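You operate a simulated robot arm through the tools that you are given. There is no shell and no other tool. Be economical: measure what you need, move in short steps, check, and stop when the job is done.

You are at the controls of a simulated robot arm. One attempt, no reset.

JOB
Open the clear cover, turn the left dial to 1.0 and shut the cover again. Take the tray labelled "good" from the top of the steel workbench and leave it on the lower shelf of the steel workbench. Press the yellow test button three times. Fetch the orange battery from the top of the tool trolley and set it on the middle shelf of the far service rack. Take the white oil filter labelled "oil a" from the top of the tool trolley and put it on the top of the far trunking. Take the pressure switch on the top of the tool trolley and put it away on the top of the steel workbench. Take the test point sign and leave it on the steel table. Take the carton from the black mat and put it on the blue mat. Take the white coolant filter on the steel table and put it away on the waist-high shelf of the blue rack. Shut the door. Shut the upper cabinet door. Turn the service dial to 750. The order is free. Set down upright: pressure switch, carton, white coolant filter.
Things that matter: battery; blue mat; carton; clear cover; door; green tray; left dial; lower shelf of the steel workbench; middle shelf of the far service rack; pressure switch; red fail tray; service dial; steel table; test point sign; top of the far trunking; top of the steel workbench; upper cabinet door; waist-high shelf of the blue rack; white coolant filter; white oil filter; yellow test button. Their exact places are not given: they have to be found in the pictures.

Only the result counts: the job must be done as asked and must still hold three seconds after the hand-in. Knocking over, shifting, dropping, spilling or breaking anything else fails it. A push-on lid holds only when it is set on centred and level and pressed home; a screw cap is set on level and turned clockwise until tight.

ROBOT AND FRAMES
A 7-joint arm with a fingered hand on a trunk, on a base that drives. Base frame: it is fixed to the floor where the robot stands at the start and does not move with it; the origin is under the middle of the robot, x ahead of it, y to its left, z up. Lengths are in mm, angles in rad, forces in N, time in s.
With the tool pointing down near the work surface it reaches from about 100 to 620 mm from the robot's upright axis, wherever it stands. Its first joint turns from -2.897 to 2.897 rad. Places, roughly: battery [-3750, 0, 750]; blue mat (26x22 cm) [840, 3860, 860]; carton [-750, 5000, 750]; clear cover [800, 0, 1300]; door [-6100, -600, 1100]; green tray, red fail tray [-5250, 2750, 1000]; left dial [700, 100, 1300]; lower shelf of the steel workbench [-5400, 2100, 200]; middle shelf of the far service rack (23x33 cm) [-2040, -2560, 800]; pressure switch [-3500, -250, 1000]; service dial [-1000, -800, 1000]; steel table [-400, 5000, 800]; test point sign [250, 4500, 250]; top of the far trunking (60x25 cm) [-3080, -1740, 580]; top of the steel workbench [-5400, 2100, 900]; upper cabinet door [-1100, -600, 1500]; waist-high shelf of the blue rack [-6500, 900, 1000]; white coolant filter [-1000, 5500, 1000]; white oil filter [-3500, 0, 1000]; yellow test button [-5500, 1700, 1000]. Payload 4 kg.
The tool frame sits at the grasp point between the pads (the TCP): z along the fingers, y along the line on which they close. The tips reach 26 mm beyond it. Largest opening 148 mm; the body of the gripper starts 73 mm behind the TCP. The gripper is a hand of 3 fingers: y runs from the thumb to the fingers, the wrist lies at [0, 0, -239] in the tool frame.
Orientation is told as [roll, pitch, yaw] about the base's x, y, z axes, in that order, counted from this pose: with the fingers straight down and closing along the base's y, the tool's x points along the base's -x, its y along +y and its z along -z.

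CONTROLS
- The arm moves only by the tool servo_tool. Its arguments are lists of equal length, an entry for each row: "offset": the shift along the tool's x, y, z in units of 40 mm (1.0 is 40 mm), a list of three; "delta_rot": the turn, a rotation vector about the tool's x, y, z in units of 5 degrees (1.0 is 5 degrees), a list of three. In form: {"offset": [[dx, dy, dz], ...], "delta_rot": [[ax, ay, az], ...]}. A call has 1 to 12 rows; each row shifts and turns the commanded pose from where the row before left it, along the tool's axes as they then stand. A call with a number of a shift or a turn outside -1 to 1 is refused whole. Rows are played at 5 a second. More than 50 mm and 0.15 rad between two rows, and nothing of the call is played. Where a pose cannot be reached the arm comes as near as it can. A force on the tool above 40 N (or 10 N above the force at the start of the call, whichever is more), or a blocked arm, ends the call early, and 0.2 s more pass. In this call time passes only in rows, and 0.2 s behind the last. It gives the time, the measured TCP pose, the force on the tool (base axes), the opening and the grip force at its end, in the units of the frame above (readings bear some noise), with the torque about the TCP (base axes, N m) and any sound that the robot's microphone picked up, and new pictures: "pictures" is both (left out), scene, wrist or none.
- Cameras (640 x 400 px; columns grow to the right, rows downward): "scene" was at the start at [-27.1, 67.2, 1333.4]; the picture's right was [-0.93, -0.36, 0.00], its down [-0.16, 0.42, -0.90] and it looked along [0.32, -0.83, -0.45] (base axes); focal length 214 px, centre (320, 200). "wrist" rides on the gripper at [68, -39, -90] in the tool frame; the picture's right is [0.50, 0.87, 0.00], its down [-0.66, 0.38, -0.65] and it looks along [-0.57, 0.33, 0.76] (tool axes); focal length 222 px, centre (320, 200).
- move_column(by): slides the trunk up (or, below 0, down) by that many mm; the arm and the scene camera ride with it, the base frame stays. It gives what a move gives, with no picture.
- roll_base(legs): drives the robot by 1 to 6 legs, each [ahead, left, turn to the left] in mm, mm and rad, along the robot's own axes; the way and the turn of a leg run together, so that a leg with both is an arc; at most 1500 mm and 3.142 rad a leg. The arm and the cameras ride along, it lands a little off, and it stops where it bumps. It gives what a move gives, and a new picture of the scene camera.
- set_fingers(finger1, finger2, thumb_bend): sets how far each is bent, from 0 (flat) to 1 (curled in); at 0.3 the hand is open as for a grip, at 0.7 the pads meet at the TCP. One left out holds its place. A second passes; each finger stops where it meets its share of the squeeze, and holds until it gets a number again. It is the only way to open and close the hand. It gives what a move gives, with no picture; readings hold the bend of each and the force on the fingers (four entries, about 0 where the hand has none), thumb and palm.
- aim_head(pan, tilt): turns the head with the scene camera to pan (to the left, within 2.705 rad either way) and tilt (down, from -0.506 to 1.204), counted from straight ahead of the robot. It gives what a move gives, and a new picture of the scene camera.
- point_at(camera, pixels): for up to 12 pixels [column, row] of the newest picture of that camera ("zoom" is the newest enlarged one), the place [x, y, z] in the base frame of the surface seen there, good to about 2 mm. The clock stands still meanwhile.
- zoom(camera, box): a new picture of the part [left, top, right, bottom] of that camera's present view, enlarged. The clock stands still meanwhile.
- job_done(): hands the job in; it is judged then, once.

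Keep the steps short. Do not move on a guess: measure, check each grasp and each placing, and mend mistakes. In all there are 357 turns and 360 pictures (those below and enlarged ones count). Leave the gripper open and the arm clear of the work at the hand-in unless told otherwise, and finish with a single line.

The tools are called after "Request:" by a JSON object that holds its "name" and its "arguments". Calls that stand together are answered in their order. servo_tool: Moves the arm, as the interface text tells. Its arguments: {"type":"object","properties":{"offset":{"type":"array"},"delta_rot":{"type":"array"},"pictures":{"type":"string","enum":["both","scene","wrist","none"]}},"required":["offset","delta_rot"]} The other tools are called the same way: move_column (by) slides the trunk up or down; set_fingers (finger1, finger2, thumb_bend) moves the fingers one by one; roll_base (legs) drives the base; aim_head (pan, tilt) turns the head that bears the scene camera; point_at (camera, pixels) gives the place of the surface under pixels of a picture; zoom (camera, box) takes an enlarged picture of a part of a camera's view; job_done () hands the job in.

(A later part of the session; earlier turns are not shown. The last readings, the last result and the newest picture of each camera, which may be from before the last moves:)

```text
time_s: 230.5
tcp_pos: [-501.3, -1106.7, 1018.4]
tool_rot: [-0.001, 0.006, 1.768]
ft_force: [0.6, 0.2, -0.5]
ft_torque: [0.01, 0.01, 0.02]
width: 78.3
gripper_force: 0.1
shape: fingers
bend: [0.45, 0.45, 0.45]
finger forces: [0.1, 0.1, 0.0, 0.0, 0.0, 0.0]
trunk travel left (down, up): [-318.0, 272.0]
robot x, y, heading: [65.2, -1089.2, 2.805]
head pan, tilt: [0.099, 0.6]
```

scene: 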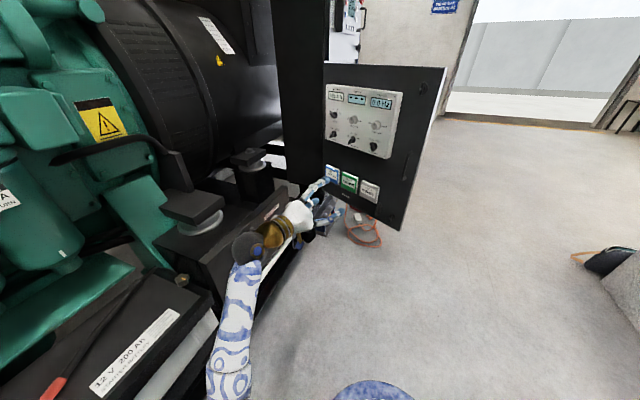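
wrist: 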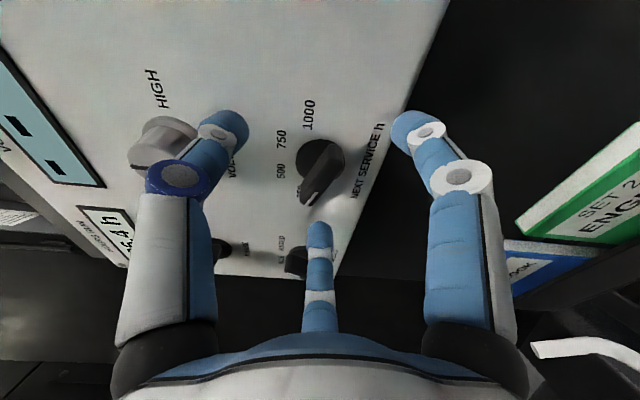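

Tool is down. Tuck the hand in and drive around to the tool trolley.

Request:
{"name": "servo_tool", "arguments": {"offset": [[-0.44, -0.89, 0], [-0.44, -0.89, 0], [-0.44, -0.89, 0], [-0.44, -0.89, 0], [-0.44, -0.89, 0], [-0.44, -0.89, 0], [0, 0, 0], [0, 0, 0], [0, 0, 0], [0, 0, 0], [0, 0, 0], [0, 0, 0]], "delta_rot": [[0, 0, 0], [0, 0, 0], [0, 0, 0], [0, 0, 0], [0, 0, 0], [0, 0, 0], [0, 0, -1], [0, 0, -1], [0, 0, -1], [0, 0, -1], [0, 0, -1], [0, 0, -1]], "pictures": "none"}}

Request:
{"name": "roll_base", "arguments": {"legs": [[678, -1288, 0], [1065, 213, 0], [1065, 213, 0.6]]}}

Request:
{"name": "aim_head", "arguments": {"pan": 0.1, "tilt": 0.35}}

```text
time_s: 233.1
tcp_pos: [-314.2, -961.4, 1017.3]
tool_rot: [0.003, 0.005, 2.291]
ft_force: [0.3, 0.1, 0.4]
ft_torque: [0.0, 0.05, 0.0]
width: 78.4
gripper_force: 0.1
shape: fingers
bend: [0.45, 0.45, 0.45]
finger forces: [0.0, 0.0, 0.0, 0.0, 0.0, 0.0]
trunk travel left (down, up): [-318.0, 272.0]
robot x, y, heading: [64.6, -1090.7, 2.802]
head pan, tilt: [0.099, 0.6]
```

```text
time_s: 250.9
tcp_pos: [-2664.1, 382.2, 1017.8]
tool_rot: [0.004, 0.003, 2.83]
ft_force: [-0.1, 0.0, -0.3]
ft_torque: [-0.02, -0.01, -0.05]
width: 78.2
gripper_force: 0.1
shape: fingers
bend: [0.45, 0.45, 0.45]
finger forces: [0.0, 0.0, 0.0, 0.1, 0.0, 0.1]
trunk travel left (down, up): [-318.0, 272.0]
robot x, y, heading: [-2272.6, 464.0, -2.945]
head pan, tilt: [0.099, 0.6]
```

scene: 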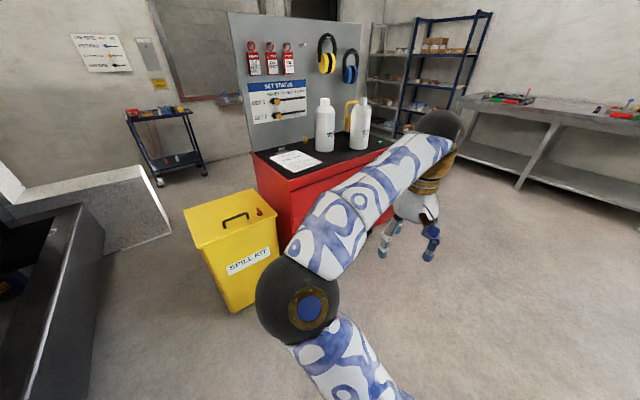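

```text
time_s: 251.6
tcp_pos: [-2663.7, 382.4, 1018.0]
tool_rot: [0.004, 0.003, 2.83]
ft_force: [-0.3, 0.9, -0.1]
ft_torque: [-0.01, 0.01, 0.02]
width: 78.2
gripper_force: 0.1
shape: fingers
bend: [0.45, 0.45, 0.45]
finger forces: [0.0, 0.1, 0.1, 0.1, 0.0, 0.0]
trunk travel left (down, up): [-318.0, 272.0]
robot x, y, heading: [-2278.5, 465.2, -2.94]
head pan, tilt: [0.099, 0.351]
```

scene: 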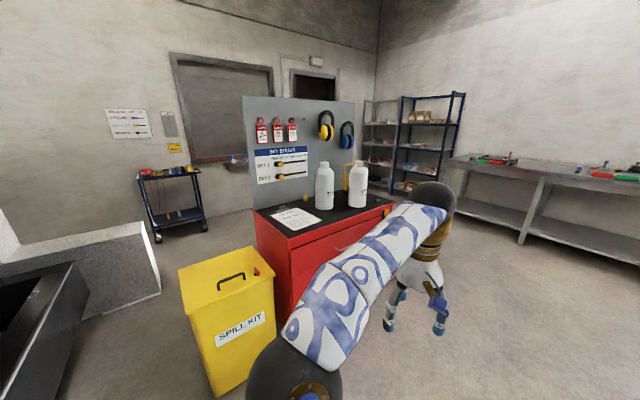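

Request:
{"name": "point_at", "arguments": {"camera": "scene", "pixels": [[300, 220], [270, 170], [170, 172], [380, 200], [170, 215], [110, 220], [100, 255], [220, 300], [430, 130], [500, 165], [205, 240], [310, 85]]}}

Request:
{"name": "zoom", "arguments": {"camera": "scene", "box": [100, 140, 400, 260]}}

```text
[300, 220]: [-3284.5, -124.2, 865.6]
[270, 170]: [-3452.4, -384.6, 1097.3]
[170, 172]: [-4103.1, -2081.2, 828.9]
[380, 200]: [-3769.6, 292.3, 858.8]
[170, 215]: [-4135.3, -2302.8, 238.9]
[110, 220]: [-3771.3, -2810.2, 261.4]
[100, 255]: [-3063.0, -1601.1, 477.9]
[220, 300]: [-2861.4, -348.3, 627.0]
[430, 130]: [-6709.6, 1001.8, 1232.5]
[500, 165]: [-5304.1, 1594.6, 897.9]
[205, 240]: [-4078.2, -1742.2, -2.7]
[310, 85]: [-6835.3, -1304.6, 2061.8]
```

```text
2.13 times, centred on (250, 200) of scene
```

zoom: 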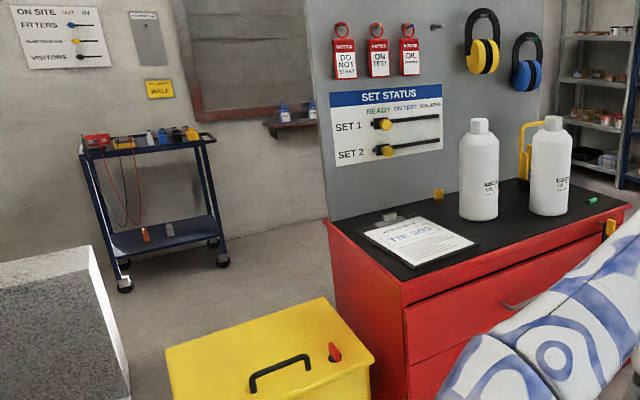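

The blue trolley (170,172) is too far off to fit. The battery may be behind the board on the red cabinet; drive round for a look.

Request:
{"name": "roll_base", "arguments": {"legs": [[900, -800, 0.5]]}}

Request:
{"name": "aim_head", "arguments": {"pan": 0.9, "tilt": 0.4}}

```text
time_s: 257.8
tcp_pos: [-3727.4, 498.3, 1016.3]
tool_rot: [0.003, 0.003, -2.919]
ft_force: [0.2, -0.5, -0.4]
ft_torque: [-0.01, 0.02, 0.0]
width: 78.3
gripper_force: 0.0
shape: fingers
bend: [0.45, 0.45, 0.45]
finger forces: [0.0, 0.0, 0.0, 0.0, 0.0, 0.0]
trunk travel left (down, up): [-318.0, 272.0]
robot x, y, heading: [-3435.5, 767.8, -2.406]
head pan, tilt: [0.099, 0.351]
```

scene: 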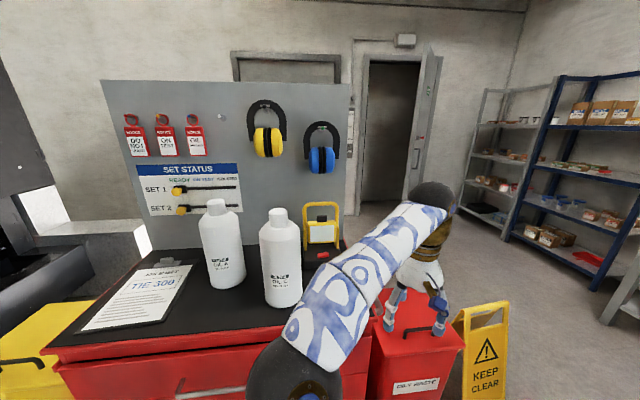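

```text
time_s: 258.9
tcp_pos: [-3727.9, 497.8, 1018.1]
tool_rot: [0.003, 0.004, -2.92]
ft_force: [0.2, -0.5, -0.2]
ft_torque: [0.02, 0.01, 0.0]
width: 78.3
gripper_force: 0.2
shape: fingers
bend: [0.45, 0.45, 0.45]
finger forces: [0.0, 0.0, 0.1, 0.0, 0.0, 0.1]
trunk travel left (down, up): [-318.0, 272.0]
robot x, y, heading: [-3432.5, 767.1, -2.407]
head pan, tilt: [0.901, 0.4]
```

scene: 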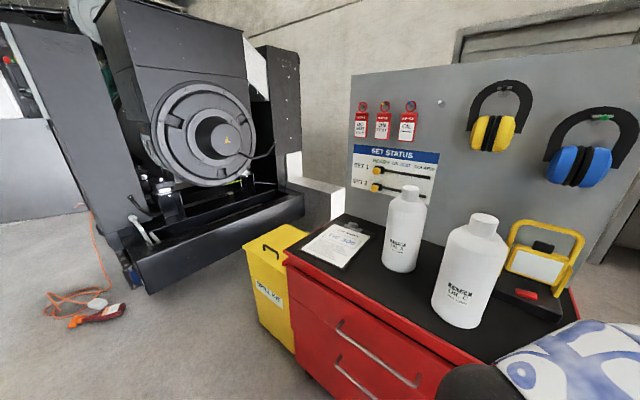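

Request:
{"name": "zoom", "arguments": {"camera": "scene", "box": [300, 170, 600, 350]}}

Request:
{"name": "aim_head", "arguments": {"pan": 0.3, "tilt": 0.75}}

```text
2.13 times, centred on (450, 260) of scene
```

zoom: 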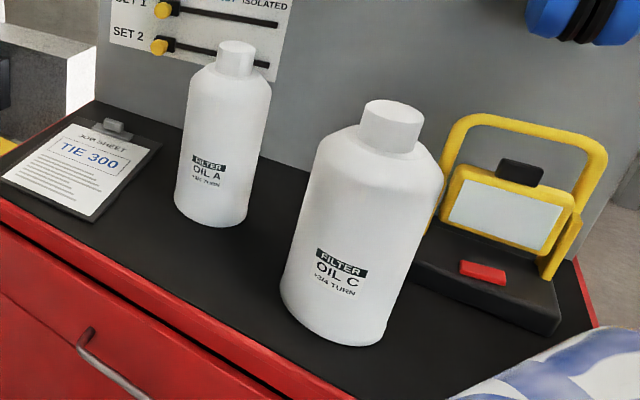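

```text
time_s: 259.9
tcp_pos: [-3726.6, 498.8, 1017.8]
tool_rot: [0.004, 0.002, -2.92]
ft_force: [-0.4, 0.2, 0.4]
ft_torque: [0.04, 0.01, 0.03]
width: 78.3
gripper_force: 0.0
shape: fingers
bend: [0.45, 0.45, 0.45]
finger forces: [0.0, 0.0, 0.0, 0.0, 0.0, 0.0]
trunk travel left (down, up): [-318.0, 272.0]
robot x, y, heading: [-3432.0, 767.2, -2.411]
head pan, tilt: [0.3, 0.75]
```

scene: 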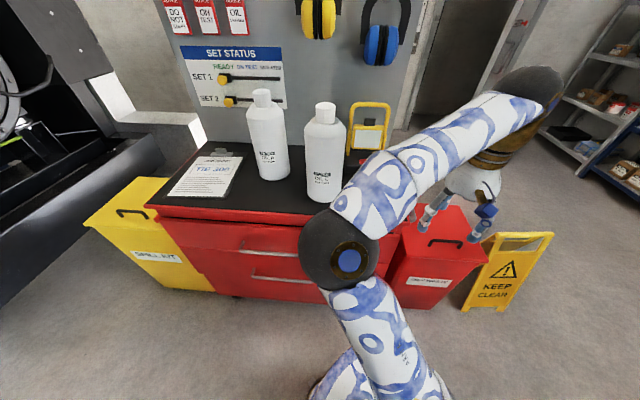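

Request:
{"name": "zoom", "arguments": {"camera": "scene", "box": [150, 80, 420, 230]}}

Request:
{"name": "point_at", "arguments": {"camera": "scene", "pixels": [[268, 160], [263, 96], [326, 165], [325, 108], [160, 205], [200, 175], [360, 140], [300, 205], [215, 140], [380, 150], [250, 210], [430, 240]]}}

```text
2.37 times, centred on (285, 155) of scene
```

zoom: 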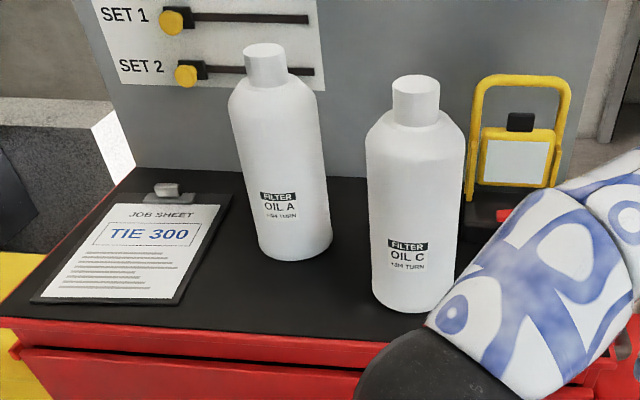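

```text
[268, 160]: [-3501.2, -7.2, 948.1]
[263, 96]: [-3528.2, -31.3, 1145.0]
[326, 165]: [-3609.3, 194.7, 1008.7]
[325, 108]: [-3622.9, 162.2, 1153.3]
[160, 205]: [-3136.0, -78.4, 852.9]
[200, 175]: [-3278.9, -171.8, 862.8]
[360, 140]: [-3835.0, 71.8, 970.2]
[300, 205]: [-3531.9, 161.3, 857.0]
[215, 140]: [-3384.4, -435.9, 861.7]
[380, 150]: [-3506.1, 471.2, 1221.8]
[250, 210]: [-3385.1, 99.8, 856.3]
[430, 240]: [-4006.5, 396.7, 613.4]
```

Oil A is the white bottle at (-3515,-30). The battery and pressure switch are hidden by the arm or the bottles; move 600 mm further along and look.

Request:
{"name": "roll_base", "arguments": {"legs": [[250, -750, 0.6]]}}

Request:
{"name": "aim_head", "arguments": {"pan": 0.55, "tilt": 0.55}}

Request:
{"name": "zoom", "arguments": {"camera": "scene", "box": [160, 60, 480, 260]}}

```text
time_s: 264.2
tcp_pos: [-4294.2, 549.8, 1017.3]
tool_rot: [0.004, 0.004, -2.325]
ft_force: [-0.3, 0.2, 0.0]
ft_torque: [-0.01, -0.01, -0.01]
width: 78.4
gripper_force: 0.0
shape: fingers
bend: [0.45, 0.45, 0.45]
finger forces: [0.0, 0.1, 0.1, 0.1, 0.0, 0.1]
trunk travel left (down, up): [-318.0, 272.0]
robot x, y, heading: [-4200.0, 936.9, -1.809]
head pan, tilt: [0.3, 0.75]
```

scene: 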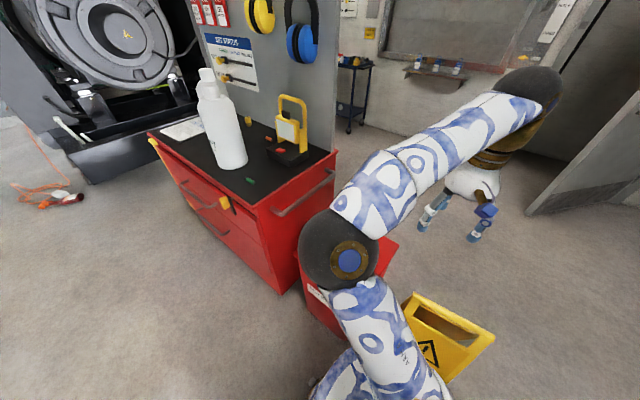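

```text
time_s: 264.9
tcp_pos: [-4294.8, 549.9, 1017.2]
tool_rot: [0.002, 0.003, -2.323]
ft_force: [-0.3, -0.4, -0.5]
ft_torque: [0.0, 0.01, -0.03]
width: 78.1
gripper_force: 0.1
shape: fingers
bend: [0.45, 0.45, 0.45]
finger forces: [0.0, 0.1, 0.0, 0.1, 0.0, 0.1]
trunk travel left (down, up): [-318.0, 272.0]
robot x, y, heading: [-4204.6, 937.9, -1.811]
head pan, tilt: [0.55, 0.55]
```

scene: 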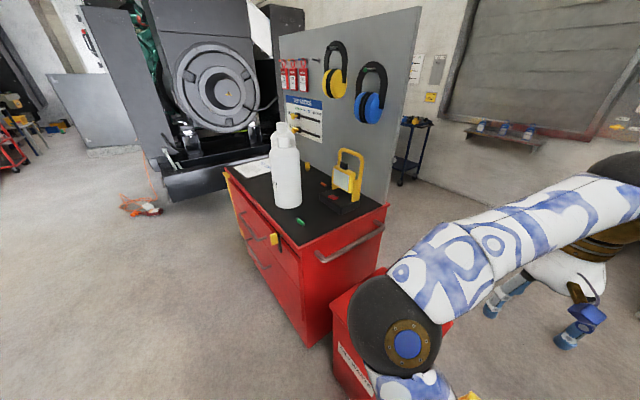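

```text
2.00 times, centred on (320, 160) of scene
```

zoom: 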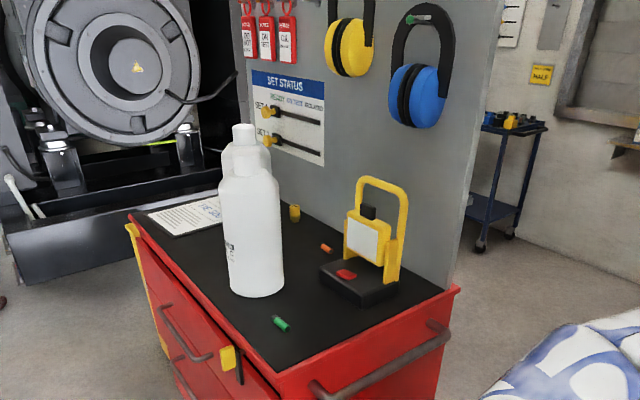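

Found small items: an orange battery lying at zoom (325,248), a green one (280,323), a yellow cylinder (295,213) behind the bottles (pressure switch?). Measure.

Request:
{"name": "zoom", "arguments": {"camera": "scene", "box": [290, 150, 350, 200]}}

Request:
{"name": "point_at", "arguments": {"camera": "scene", "pixels": [[322.5, 184], [321, 183], [324, 185], [307.5, 166], [307.5, 170], [300, 221], [285, 180], [280, 165], [282, 128], [390, 202], [370, 155], [345, 190]]}}

```text
8.00 times, centred on (320, 175) of scene
```

zoom: 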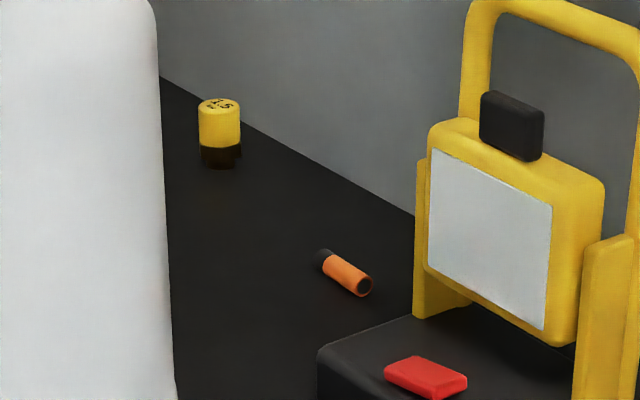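

```text
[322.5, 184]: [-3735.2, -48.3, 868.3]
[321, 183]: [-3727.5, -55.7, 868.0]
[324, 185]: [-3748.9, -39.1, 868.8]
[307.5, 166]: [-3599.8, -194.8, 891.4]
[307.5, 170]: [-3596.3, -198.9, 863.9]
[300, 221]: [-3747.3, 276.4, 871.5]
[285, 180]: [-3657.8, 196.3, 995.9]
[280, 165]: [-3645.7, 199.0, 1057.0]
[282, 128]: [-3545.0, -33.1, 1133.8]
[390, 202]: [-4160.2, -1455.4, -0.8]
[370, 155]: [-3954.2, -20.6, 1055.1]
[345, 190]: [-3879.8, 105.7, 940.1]
```

The orange AA-size battery lies at (-3737,-48), the yellow pressure switch stands at (-3599,-197), oil A at about (-3520,-15). Raise the arm above the bottles and drive to a working spot square in front of the trolley.

Request:
{"name": "move_column", "arguments": {"by": 230}}

Request:
{"name": "roll_base", "arguments": {"legs": [[-360, 838, 0], [0, 0, -0.385], [524, 394, 0]]}}

Request:
{"name": "aim_head", "arguments": {"pan": 0.0, "tilt": 0.75}}

```text
time_s: 267.4
tcp_pos: [-4294.3, 549.5, 1248.0]
tool_rot: [0.003, 0.002, -2.325]
ft_force: [-0.1, -0.4, 1.5]
ft_torque: [0.01, 0.02, 0.0]
width: 78.3
gripper_force: 0.1
shape: fingers
bend: [0.45, 0.45, 0.45]
finger forces: [0.1, 0.1, 0.1, 0.0, 0.1, 0.0]
trunk travel left (down, up): [-548.0, 42.0]
robot x, y, heading: [-4203.6, 936.6, -1.809]
head pan, tilt: [0.55, 0.55]
```

```text
time_s: 276.6
tcp_pos: [-3516.2, 87.1, 1247.3]
tool_rot: [0.004, 0.004, -2.704]
ft_force: [0.4, -0.2, 0.0]
ft_torque: [0.01, -0.04, 0.0]
width: 78.4
gripper_force: 0.0
shape: fingers
bend: [0.45, 0.45, 0.45]
finger forces: [0.0, 0.0, 0.1, 0.0, 0.1, 0.0]
trunk travel left (down, up): [-548.0, 42.0]
robot x, y, heading: [-3288.7, 411.1, -2.19]
head pan, tilt: [0.55, 0.55]
```

scene: 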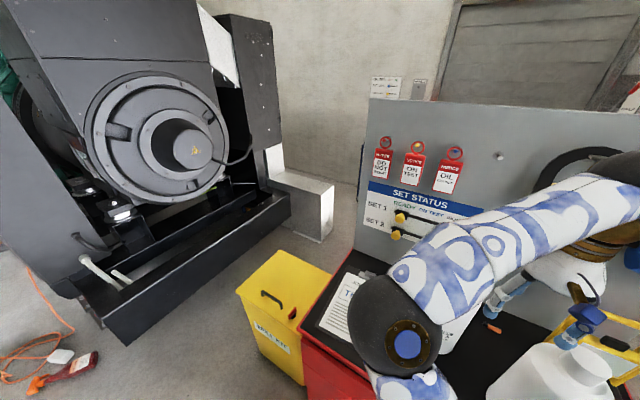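

```text
time_s: 277.6
tcp_pos: [-3517.0, 86.2, 1248.1]
tool_rot: [0.003, 0.004, -2.702]
ft_force: [0.0, -0.9, -0.7]
ft_torque: [-0.01, 0.02, 0.03]
width: 78.4
gripper_force: 0.1
shape: fingers
bend: [0.45, 0.45, 0.45]
finger forces: [0.1, 0.1, 0.1, 0.0, 0.0, 0.1]
trunk travel left (down, up): [-548.0, 42.0]
robot x, y, heading: [-3290.7, 413.6, -2.194]
head pan, tilt: [0.0, 0.75]
```

scene: 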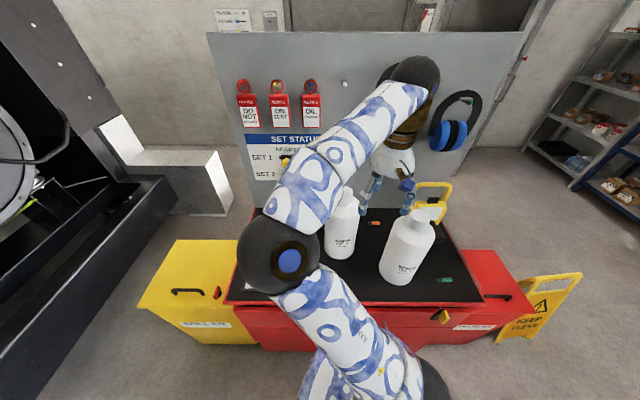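

Battery visible at (375,223). Move over it (staying above bottle height) and align the hand's x axis with the battery.

Request:
{"name": "servo_tool", "arguments": {"offset": [[-0.915, 0.098, 0.15], [-0.915, 0.098, 0.15], [-0.915, 0.098, 0.15], [-0.915, 0.098, 0.15], [-0.915, 0.098, 0.15], [-0.915, 0.098, 0.15], [-0.915, 0.098, 0.15], [0, 0, 0], [0, 0, 0], [0, 0, 0], [0, 0, 0], [0, 0, 0]], "delta_rot": [[0, 0, 0], [0, 0, 0], [0, 0, 0], [0, 0, 0], [0, 0, 0], [0, 0, 0], [0, 0, 0], [0, 0, 1], [0, 0, 1], [0, 0, 1], [0, 0, 1], [0, 0, 1]], "pictures": "none"}}

Request:
{"name": "servo_tool", "arguments": {"offset": [[0, 0, 0.5], [0, 0, 0.5], [0, 0, 0.5], [0, 0, 0.5], [0, 0, 0.5], [0, 0, 0.5], [0, 0, 0.5]], "delta_rot": [[0, 0, 1], [0, 0, 1], [0, 0, 1], [0, 0, 1], [0, 0, 1], [0, 0, 1], [0, 0, 1]], "pictures": "both"}}

```text
time_s: 279.2
tcp_pos: [-3724.0, -36.0, 1204.5]
tool_rot: [-0.004, 0.021, -2.708]
ft_force: [6.2, 6.8, -0.5]
ft_torque: [-0.43, 0.52, 0.05]
width: 78.6
gripper_force: 4.4
shape: fingers
bend: [0.45, 0.45, 0.45]
finger forces: [0.0, 4.6, 0.0, 0.0, 0.1, 5.2]
out of reach, approached as far as the arm can: row 7
trunk travel left (down, up): [-548.0, 42.0]
robot x, y, heading: [-3291.1, 414.6, -2.191]
head pan, tilt: [0.0, 0.75]
stopped in row 7: the force on the tool passed its limit at 70 N (the readings are from after the stop); the commanded pose is now the measured one
```

```text
time_s: 280.8
tcp_pos: [-3724.7, -36.6, 1064.3]
tool_rot: [-0.011, 0.017, 2.965]
ft_force: [-0.3, 0.4, 0.0]
ft_torque: [0.0, 0.03, 0.01]
width: 78.6
gripper_force: 0.0
shape: fingers
bend: [0.45, 0.45, 0.45]
finger forces: [0.0, 0.0, 0.0, 0.1, 0.1, 0.0]
trunk travel left (down, up): [-548.0, 42.0]
robot x, y, heading: [-3288.4, 413.1, -2.191]
head pan, tilt: [0.0, 0.75]
```

scene: 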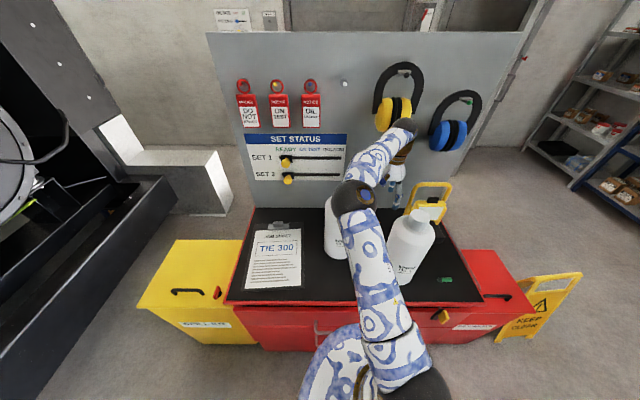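
wrist: 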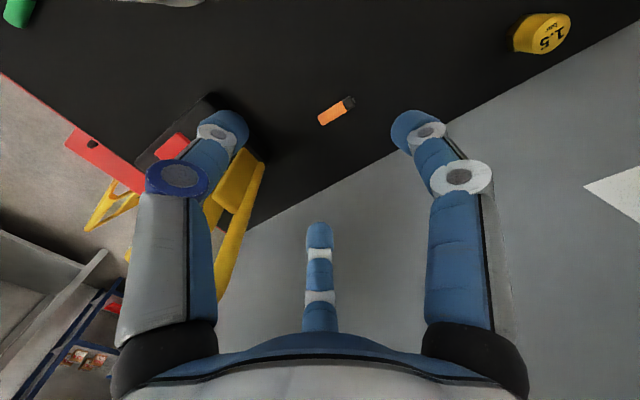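

The hand brushed the ear defenders (still hanging). Measure the battery in the wrist view.

Request:
{"name": "point_at", "arguments": {"camera": "wrist", "pixels": [[322, 119], [335, 111], [348, 103], [540, 32], [540, 45], [515, 40]]}}

```text
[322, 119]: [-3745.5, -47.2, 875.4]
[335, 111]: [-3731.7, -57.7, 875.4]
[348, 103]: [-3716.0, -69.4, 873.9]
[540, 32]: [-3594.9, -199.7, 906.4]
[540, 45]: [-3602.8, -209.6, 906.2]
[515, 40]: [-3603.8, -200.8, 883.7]
```

Battery centre (-3732,-58), axis along (.8,-.6), top z 875. Narrow the hand, align and descend.

Request:
{"name": "set_fingers", "arguments": {"finger1": 0.56, "finger2": 0.56, "thumb_bend": 0.56}}

Request:
{"name": "servo_tool", "arguments": {"offset": [[0, 0, 0], [0, 0, 0], [0, 0, 0], [0, 0, 0], [0, 0, 0], [0.175, 0.54, 0], [0, 0, 0.65], [0, 0, 0.65], [0, 0, 0.65], [0, 0, 0.65], [0, 0, 0.65], [0, 0, 0.65]], "delta_rot": [[0, 0, 1], [0, 0, 1], [0, 0, 1], [0, 0, 1], [0, 0, 1], [0.13, -0.2, 0.33], [0, 0, 0], [0, 0, 0], [0, 0, 0], [0, 0, 0], [0, 0, 0], [0, 0, 0]], "pictures": "wrist"}}

```text
time_s: 281.8
tcp_pos: [-3723.8, -36.9, 1064.5]
tool_rot: [-0.014, 0.018, 2.965]
ft_force: [-0.2, -0.7, -0.4]
ft_torque: [-0.01, 0.01, -0.01]
width: 43.1
gripper_force: 0.1
shape: fingers
bend: [0.56, 0.56, 0.56]
finger forces: [0.0, 0.0, 0.1, 0.1, 0.0, 0.0]
trunk travel left (down, up): [-548.0, 42.0]
robot x, y, heading: [-3290.1, 413.6, -2.191]
head pan, tilt: [0.0, 0.75]
```

```text
time_s: 284.4
tcp_pos: [-3727.1, -53.2, 908.3]
tool_rot: [-0.03, -0.007, 2.5]
ft_force: [-0.2, 0.1, 0.7]
ft_torque: [-0.04, 0.01, -0.01]
width: 42.7
gripper_force: 0.1
shape: fingers
bend: [0.56, 0.56, 0.56]
finger forces: [0.1, 0.1, 0.1, 0.0, 0.0, 0.1]
trunk travel left (down, up): [-548.0, 42.0]
robot x, y, heading: [-3289.0, 414.3, -2.19]
head pan, tilt: [0.0, 0.75]
```

wrist: 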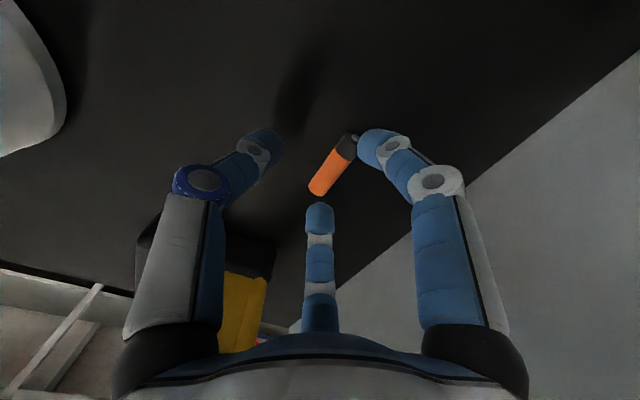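

Request:
{"name": "servo_tool", "arguments": {"offset": [[0, 0.2, 0.2], [0, 0, 0.25]], "delta_rot": [[0, 0, 0], [0, 0, 0]], "pictures": "none"}}

Request:
{"name": "set_fingers", "arguments": {"finger1": 0.76, "finger2": 0.76, "thumb_bend": 0.76}}

Request:
{"name": "zoom", "arguments": {"camera": "wrist", "box": [160, 60, 480, 260]}}

```text
time_s: 285.0
tcp_pos: [-3731.9, -58.6, 894.3]
tool_rot: [-0.021, -0.009, 2.501]
ft_force: [0.1, -2.0, 29.2]
ft_torque: [-0.64, 0.23, -0.01]
width: 43.0
gripper_force: 14.8
shape: fingers
bend: [0.55, 0.55, 0.56]
finger forces: [18.1, 10.9, 0.0, 0.1, 0.0, 0.0]
trunk travel left (down, up): [-548.0, 42.0]
robot x, y, heading: [-3287.8, 413.7, -2.191]
head pan, tilt: [0.0, 0.75]
```

```text
time_s: 286.0
tcp_pos: [-3731.1, -58.2, 889.9]
tool_rot: [-0.029, -0.008, 2.501]
ft_force: [0.8, -0.2, 7.1]
ft_torque: [0.06, -0.04, -0.06]
width: 11.1
gripper_force: 16.0
shape: fingers
bend: [0.73, 0.73, 0.66]
finger forces: [7.3, 7.7, 0.0, 0.0, 17.1, 0.1]
trunk travel left (down, up): [-548.0, 42.0]
robot x, y, heading: [-3291.5, 414.9, -2.192]
head pan, tilt: [0.0, 0.75]
```

```text
2.00 times, centred on (320, 160) of wrist
```

zoom: 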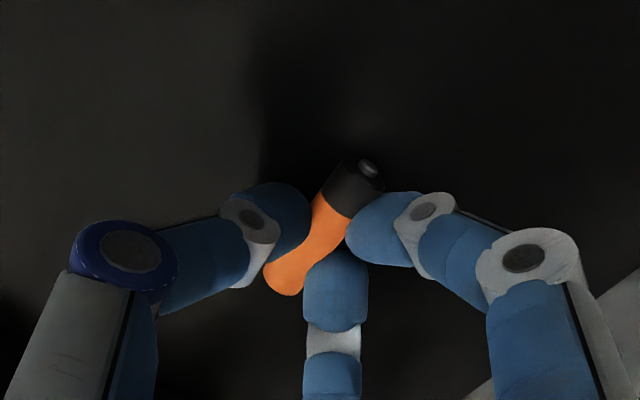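

Battery firmly held (16 N). Before lifting, check how low the ear defenders hang.

Request:
{"name": "point_at", "arguments": {"camera": "scene", "pixels": [[385, 122], [400, 103], [380, 85], [448, 145], [460, 125], [465, 145]]}}

```text
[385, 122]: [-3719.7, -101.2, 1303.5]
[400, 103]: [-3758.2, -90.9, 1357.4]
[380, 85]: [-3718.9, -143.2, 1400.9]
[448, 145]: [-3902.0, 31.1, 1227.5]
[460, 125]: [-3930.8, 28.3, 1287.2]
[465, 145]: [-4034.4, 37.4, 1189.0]
```

Lift 70 mm, slide 80 mm away from the board, then rise above the bottles.

Request:
{"name": "servo_tool", "arguments": {"offset": [[0, 0, -0.5], [0, 0, -0.7], [0, 0, -0.6], [0, -0.7, 0], [0, -0.7, 0], [0, -0.7, 0], [0, 0, -1], [0, 0, -1], [0, 0, -1], [0, 0, -1], [0, 0, -1], [0, 0, -1]], "delta_rot": [[0, 0, 0], [0, 0, 0], [0, 0, 0], [0, 0, 0], [0, 0, 0], [0, 0, 0], [0, 0, 0], [0, 0, 0], [0, 0, 0], [0, 0, 0], [0, 0, 0], [0, 0, 0]], "pictures": "both"}}

```text
time_s: 288.6
tcp_pos: [-3686.2, -0.8, 1204.3]
tool_rot: [-0.03, -0.009, 2.502]
ft_force: [0.7, -0.4, 0.1]
ft_torque: [0.0, -0.04, -0.01]
width: 8.6
gripper_force: 16.4
shape: fingers
bend: [0.73, 0.73, 0.66]
finger forces: [9.4, 9.3, 0.1, 0.0, 13.9, 0.1]
trunk travel left (down, up): [-548.0, 42.0]
robot x, y, heading: [-3289.5, 415.7, -2.193]
head pan, tilt: [0.0, 0.75]
```

scene: 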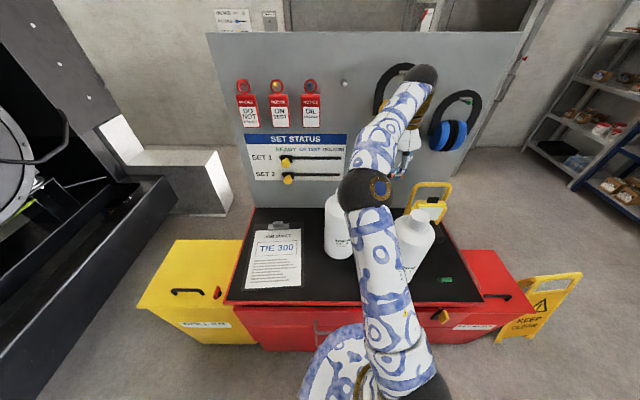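
wrist: 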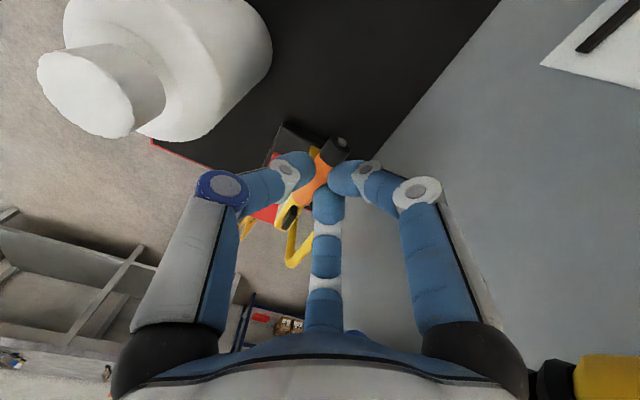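

Battery held. Pull the arm in and drive around the trolley's far end toward the far service rack.

Request:
{"name": "servo_tool", "arguments": {"offset": [[0, -0.9, 0], [0, -0.9, 0], [0, -0.9, 0], [0, -0.9, 0], [0, -0.9, 0]], "delta_rot": [[0, 0, 0], [0, 0, 0], [0, 0, 0], [0, 0, 0], [0, 0, 0]], "pictures": "none"}}

Request:
{"name": "roll_base", "arguments": {"legs": [[-322, -735, 0], [0, 0, -0.95], [1200, 200, 0], [0, 0, 1.57], [1500, 0, 0], [700, 500, 0]]}}

Request:
{"name": "aim_head", "arguments": {"pan": 1.0, "tilt": 0.3}}

```text
time_s: 289.8
tcp_pos: [-3578.2, 143.2, 1210.0]
tool_rot: [-0.029, -0.007, 2.501]
ft_force: [-0.2, -0.2, 0.2]
ft_torque: [-0.03, -0.03, 0.01]
width: 8.2
gripper_force: 16.1
shape: fingers
bend: [0.73, 0.73, 0.66]
finger forces: [9.4, 9.5, 0.0, 0.0, 13.8, 0.0]
trunk travel left (down, up): [-548.0, 42.0]
robot x, y, heading: [-3290.3, 412.8, -2.191]
head pan, tilt: [0.0, 0.75]
```

```text
time_s: 299.9
tcp_pos: [-4768.1, 1089.6, 1210.2]
tool_rot: [-0.025, -0.006, 1.536]
ft_force: [-1.2, -0.3, -0.9]
ft_torque: [-0.02, -0.11, -0.01]
width: 8.3
gripper_force: 16.0
shape: fingers
bend: [0.73, 0.73, 0.66]
finger forces: [9.4, 9.3, 0.1, 0.0, 13.4, 0.0]
trunk travel left (down, up): [-548.0, 42.0]
robot x, y, heading: [-4380.9, 998.0, 3.128]
head pan, tilt: [0.0, 0.75]
stopped in leg 3: the robot was blocked; the commanded pose is now the measured one
```

scene: 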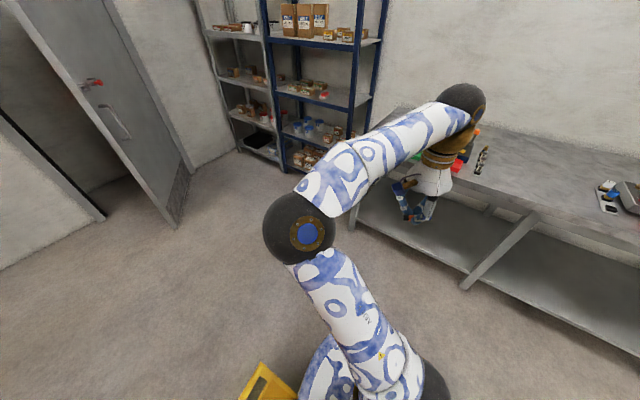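

```text
time_s: 301.2
tcp_pos: [-4763.2, 1086.8, 1212.5]
tool_rot: [-0.022, -0.008, 1.537]
ft_force: [0.2, -0.7, 0.2]
ft_torque: [-0.03, 0.0, -0.03]
width: 8.3
gripper_force: 16.5
shape: fingers
bend: [0.73, 0.73, 0.66]
finger forces: [9.2, 9.5, 0.0, 0.0, 13.4, 0.1]
trunk travel left (down, up): [-548.0, 42.0]
robot x, y, heading: [-4379.7, 1004.9, 3.128]
head pan, tilt: [1.0, 0.3]
```

scene: 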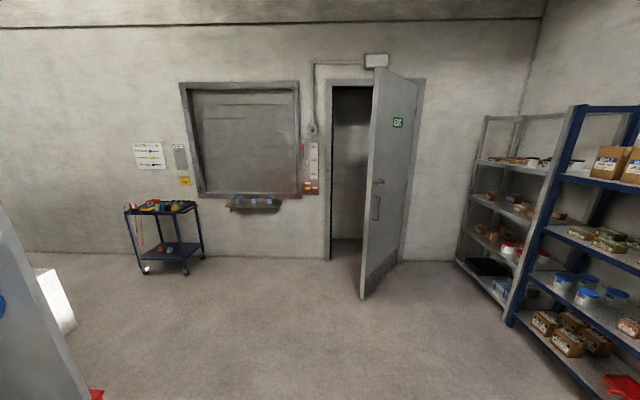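

The base stopped: the yellow sign is right beside it. Look down-left to check.

Request:
{"name": "aim_head", "arguments": {"pan": 0.8, "tilt": 1.15}}

Request:
{"name": "point_at", "arguments": {"camera": "scene", "pixels": [[320, 200], [250, 250], [400, 250]]}}

```text
time_s: 302.3
tcp_pos: [-4763.9, 1086.9, 1212.5]
tool_rot: [-0.022, -0.007, 1.536]
ft_force: [-0.2, -0.4, 0.0]
ft_torque: [0.06, -0.01, -0.02]
width: 8.0
gripper_force: 15.7
shape: fingers
bend: [0.73, 0.73, 0.66]
finger forces: [9.3, 9.3, 0.0, 0.1, 13.3, 0.0]
trunk travel left (down, up): [-548.0, 42.0]
robot x, y, heading: [-4381.2, 1003.2, 3.126]
head pan, tilt: [0.799, 1.15]
```

scene: 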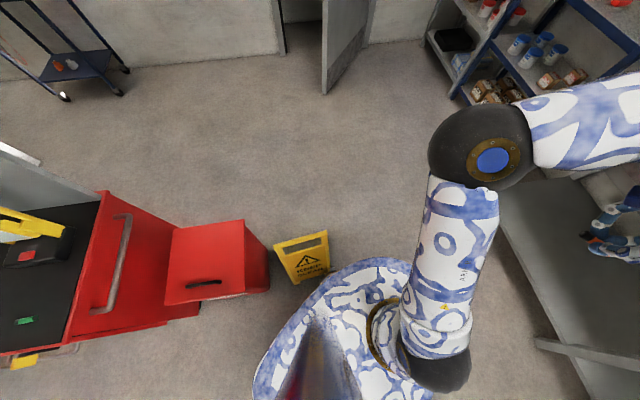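

```text
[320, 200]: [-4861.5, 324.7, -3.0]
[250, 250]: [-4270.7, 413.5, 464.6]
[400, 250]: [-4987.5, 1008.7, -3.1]
```

Request:
{"name": "point_at", "arguments": {"camera": "scene", "pixels": [[300, 262], [325, 275], [280, 250], [295, 283], [540, 345], [500, 225], [375, 262], [310, 330], [345, 85], [460, 95]]}}

```text
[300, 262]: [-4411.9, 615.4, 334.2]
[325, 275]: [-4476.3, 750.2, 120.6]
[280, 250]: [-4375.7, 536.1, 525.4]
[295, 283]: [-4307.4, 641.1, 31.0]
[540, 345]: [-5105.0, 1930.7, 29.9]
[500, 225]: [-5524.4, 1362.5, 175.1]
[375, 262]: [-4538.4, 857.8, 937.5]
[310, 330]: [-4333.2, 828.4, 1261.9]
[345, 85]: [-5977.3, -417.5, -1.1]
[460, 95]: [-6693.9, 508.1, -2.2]
```

The sign still stands; it is 270 mm away (my base radius). Give it a wide berth and continue.

Request:
{"name": "roll_base", "arguments": {"legs": [[0, -160, 0], [520, 0, 0], [0, 0, 1.58], [1300, 0, 0], [900, 300, 0]]}}

Request:
{"name": "aim_head", "arguments": {"pan": 1.1, "tilt": 0.35}}

```text
time_s: 320.8
tcp_pos: [-4663.3, -1375.5, 1211.2]
tool_rot: [-0.023, -0.006, 3.131]
ft_force: [0.4, 0.6, 0.0]
ft_torque: [-0.02, 0.03, 0.01]
width: 8.0
gripper_force: 15.2
shape: fingers
bend: [0.73, 0.73, 0.66]
finger forces: [9.1, 9.2, 0.1, 0.0, 12.7, 0.0]
trunk travel left (down, up): [-548.0, 42.0]
robot x, y, heading: [-4587.6, -994.0, -1.566]
head pan, tilt: [0.799, 1.15]
```

scene: 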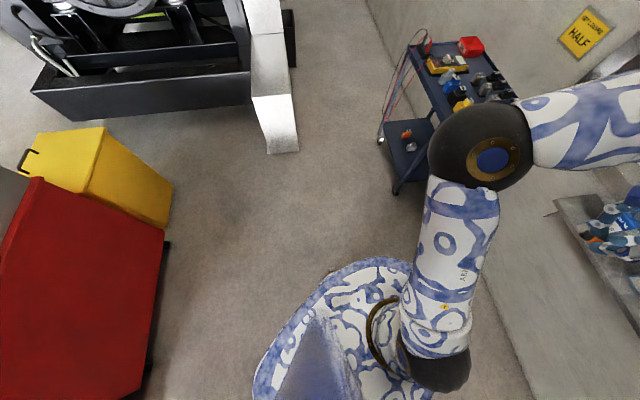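

```text
time_s: 321.9
tcp_pos: [-4663.4, -1376.0, 1210.8]
tool_rot: [-0.023, -0.008, 3.131]
ft_force: [0.2, 0.5, 0.6]
ft_torque: [0.02, -0.04, 0.03]
width: 8.0
gripper_force: 15.8
shape: fingers
bend: [0.73, 0.73, 0.66]
finger forces: [9.1, 9.3, 0.1, 0.0, 12.6, 0.1]
trunk travel left (down, up): [-548.0, 42.0]
robot x, y, heading: [-4588.7, -996.8, -1.569]
head pan, tilt: [1.1, 0.351]
```

scene: 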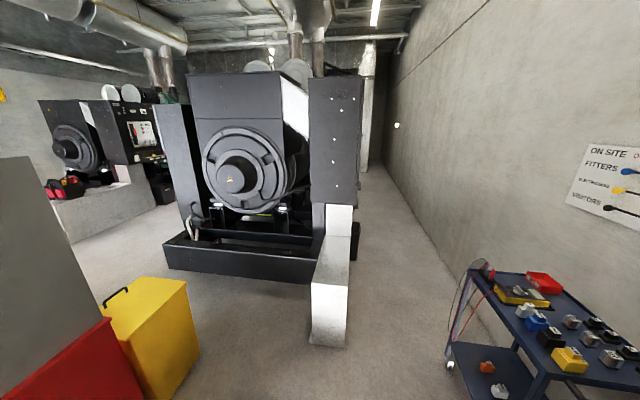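

Request:
{"name": "point_at", "arguments": {"camera": "scene", "pixels": [[330, 345], [345, 300], [340, 215], [330, 100], [320, 180], [358, 180], [440, 240], [390, 170], [470, 265], [450, 355], [330, 240], [200, 270]]}}

Request:
{"name": "zoom", "arguments": {"camera": "scene", "box": [280, 60, 440, 260]}}

```text
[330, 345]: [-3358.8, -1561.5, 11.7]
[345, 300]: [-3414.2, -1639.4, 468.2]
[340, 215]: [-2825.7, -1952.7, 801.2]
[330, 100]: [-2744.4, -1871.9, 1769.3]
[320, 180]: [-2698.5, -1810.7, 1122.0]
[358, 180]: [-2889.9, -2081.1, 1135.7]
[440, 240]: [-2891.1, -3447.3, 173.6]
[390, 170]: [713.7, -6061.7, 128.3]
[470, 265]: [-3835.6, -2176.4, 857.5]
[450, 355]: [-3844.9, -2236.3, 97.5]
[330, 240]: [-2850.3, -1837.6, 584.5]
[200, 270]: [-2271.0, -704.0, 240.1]
```

```text
2.00 times, centred on (360, 160) of scene
```

zoom: 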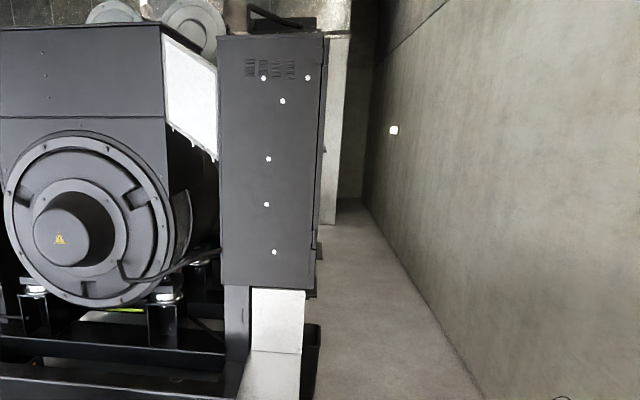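

Trunking top is at z≈580, and the corridor leads behind the genset to the far rack. Drive through the gap between trunking and blue trolley.

Request:
{"name": "roll_base", "arguments": {"legs": [[0, 0, 0.94], [825, -134, 0], [500, -32, 0], [705, -93, 0], [400, -5, 0]]}}

Request:
{"name": "aim_head", "arguments": {"pan": 0.6, "tilt": 0.45}}

```text
time_s: 336.8
tcp_pos: [-2500.0, -2889.6, 1210.8]
tool_rot: [-0.023, -0.007, -2.201]
ft_force: [-1.3, -0.9, -0.8]
ft_torque: [0.0, -0.02, 0.0]
width: 7.4
gripper_force: 15.4
shape: fingers
bend: [0.73, 0.73, 0.67]
finger forces: [9.1, 9.2, 0.1, 0.1, 12.6, 0.0]
trunk travel left (down, up): [-548.0, 42.0]
robot x, y, heading: [-2767.6, -2608.8, -0.609]
head pan, tilt: [1.1, 0.351]
```

scene: 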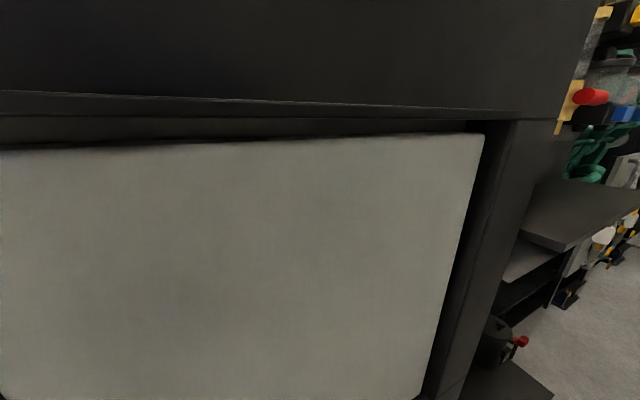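

```text
time_s: 337.7
tcp_pos: [-2502.0, -2887.1, 1210.9]
tool_rot: [-0.024, -0.008, -2.201]
ft_force: [0.6, 0.2, 0.5]
ft_torque: [0.0, 0.01, 0.01]
width: 7.8
gripper_force: 15.5
shape: fingers
bend: [0.73, 0.73, 0.67]
finger forces: [9.1, 9.2, 0.0, 0.0, 12.6, 0.1]
trunk travel left (down, up): [-548.0, 42.0]
robot x, y, heading: [-2770.3, -2602.6, -0.606]
head pan, tilt: [0.6, 0.45]
```

scene: 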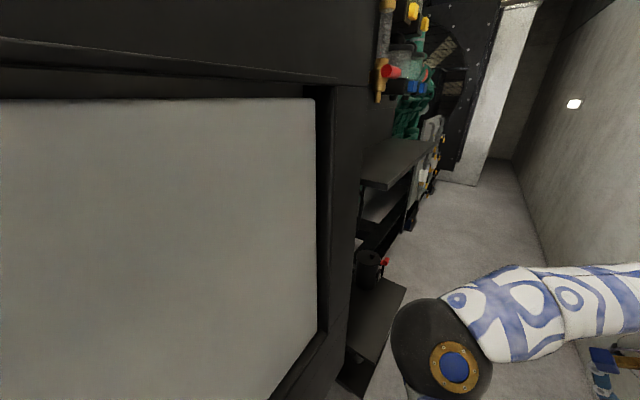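

The rack's shelves are ahead at (385,170)–(370,300). Zoom and measure.

Request:
{"name": "zoom", "arguments": {"camera": "scene", "box": [320, 110, 480, 390]}}

Request:
{"name": "point_at", "arguments": {"camera": "scene", "pixels": [[385, 165], [420, 150], [370, 182], [380, 205], [385, 235], [365, 265], [370, 300], [395, 290], [350, 375], [410, 215], [560, 250], [330, 300]]}}

```text
1.43 times, centred on (400, 250) of scene
```

zoom: 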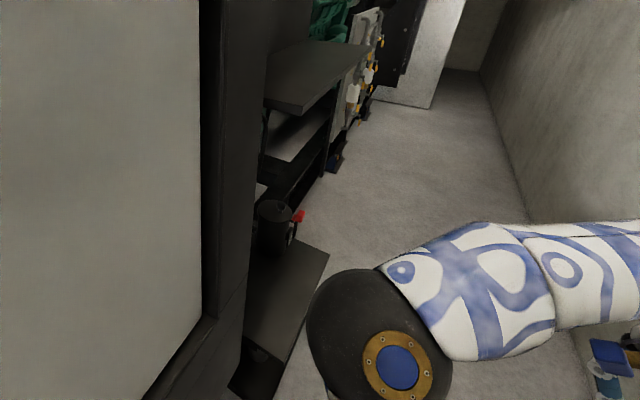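

```text
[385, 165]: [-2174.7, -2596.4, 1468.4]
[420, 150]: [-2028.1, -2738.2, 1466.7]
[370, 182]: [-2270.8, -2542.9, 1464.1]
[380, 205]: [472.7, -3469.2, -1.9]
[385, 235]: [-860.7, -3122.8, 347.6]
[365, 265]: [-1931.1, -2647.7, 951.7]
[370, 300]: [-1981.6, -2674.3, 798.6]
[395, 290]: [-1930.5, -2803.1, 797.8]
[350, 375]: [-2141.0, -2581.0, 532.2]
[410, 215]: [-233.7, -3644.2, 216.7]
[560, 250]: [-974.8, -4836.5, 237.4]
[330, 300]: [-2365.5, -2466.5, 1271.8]
```

Middle shelf at z≈798 with a black pot on it, an upper shelf at z 1466. Move into the corridor opposite the shelf and face it.

Request:
{"name": "roll_base", "arguments": {"legs": [[560, -260, 0], [0, 0, 1.55]]}}

Request:
{"name": "aim_head", "arguments": {"pan": -0.1, "tilt": 0.6}}

Request:
{"name": "point_at", "arguments": {"camera": "scene", "pixels": [[320, 200], [280, 220], [360, 220], [320, 240], [320, 150], [250, 200], [400, 200]]}}

```text
time_s: 345.0
tcp_pos: [-2161.5, -2882.3, 1211.2]
tool_rot: [-0.023, -0.008, -0.652]
ft_force: [-1.0, 0.5, 0.4]
ft_torque: [0.0, 0.02, 0.01]
width: 7.8
gripper_force: 14.8
shape: fingers
bend: [0.73, 0.73, 0.67]
finger forces: [9.0, 9.1, 0.0, 0.1, 12.5, 0.0]
trunk travel left (down, up): [-548.0, 42.0]
robot x, y, heading: [-2449.4, -3147.5, 0.937]
head pan, tilt: [0.6, 0.45]
```

scene: 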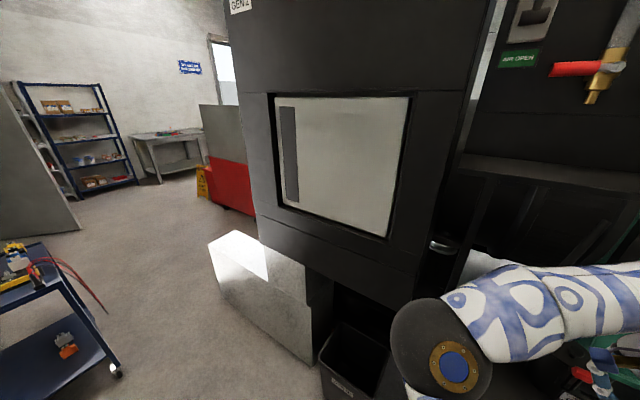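

```text
time_s: 346.1
tcp_pos: [-2162.0, -2883.6, 1211.6]
tool_rot: [-0.022, -0.006, -0.653]
ft_force: [-0.9, 0.9, -0.3]
ft_torque: [0.0, 0.01, -0.02]
width: 7.7
gripper_force: 15.2
shape: fingers
bend: [0.73, 0.73, 0.67]
finger forces: [9.0, 9.1, 0.1, 0.1, 12.5, 0.0]
trunk travel left (down, up): [-548.0, 42.0]
robot x, y, heading: [-2450.2, -3142.6, 0.935]
head pan, tilt: [-0.099, 0.6]
```

scene: 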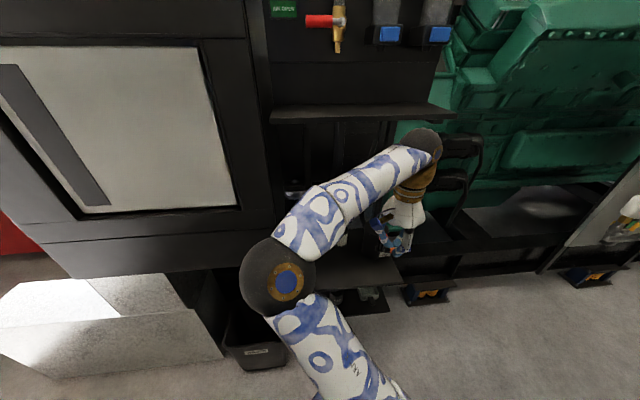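

```text
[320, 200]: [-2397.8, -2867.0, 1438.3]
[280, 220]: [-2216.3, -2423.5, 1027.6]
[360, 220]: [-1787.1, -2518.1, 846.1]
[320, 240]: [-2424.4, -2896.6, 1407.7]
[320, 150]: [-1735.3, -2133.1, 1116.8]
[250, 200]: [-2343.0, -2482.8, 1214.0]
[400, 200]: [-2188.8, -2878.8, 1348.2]
```

Request:
{"name": "zoom", "arguments": {"camera": "scene", "box": [250, 160, 440, 320]}}

Request:
{"name": "point_at", "arguments": {"camera": "scene", "pixels": [[370, 270], [350, 265], [395, 280], [325, 275], [345, 250], [420, 240], [340, 285], [390, 300], [300, 195], [345, 240], [450, 115], [280, 115]]}}

```text
2.50 times, centred on (345, 240) of scene
```

zoom: 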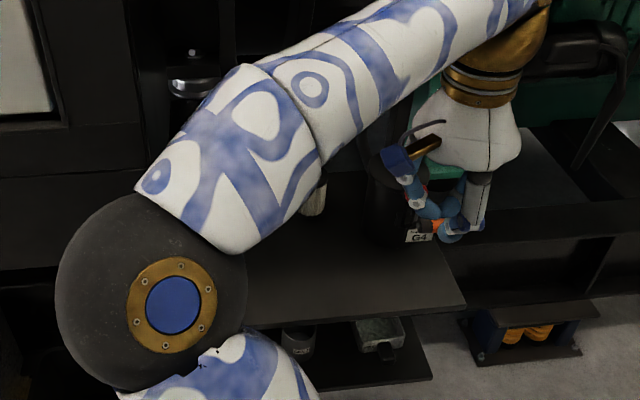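

```text
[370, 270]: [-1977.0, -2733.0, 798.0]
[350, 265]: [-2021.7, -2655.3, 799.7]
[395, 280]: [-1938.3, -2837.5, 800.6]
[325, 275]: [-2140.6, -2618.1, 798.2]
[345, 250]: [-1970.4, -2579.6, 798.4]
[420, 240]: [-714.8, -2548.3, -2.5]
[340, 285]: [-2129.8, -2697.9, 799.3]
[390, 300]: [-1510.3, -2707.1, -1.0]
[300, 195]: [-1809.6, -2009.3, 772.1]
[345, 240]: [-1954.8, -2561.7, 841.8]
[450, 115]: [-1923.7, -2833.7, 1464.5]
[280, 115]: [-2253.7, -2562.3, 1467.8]
```

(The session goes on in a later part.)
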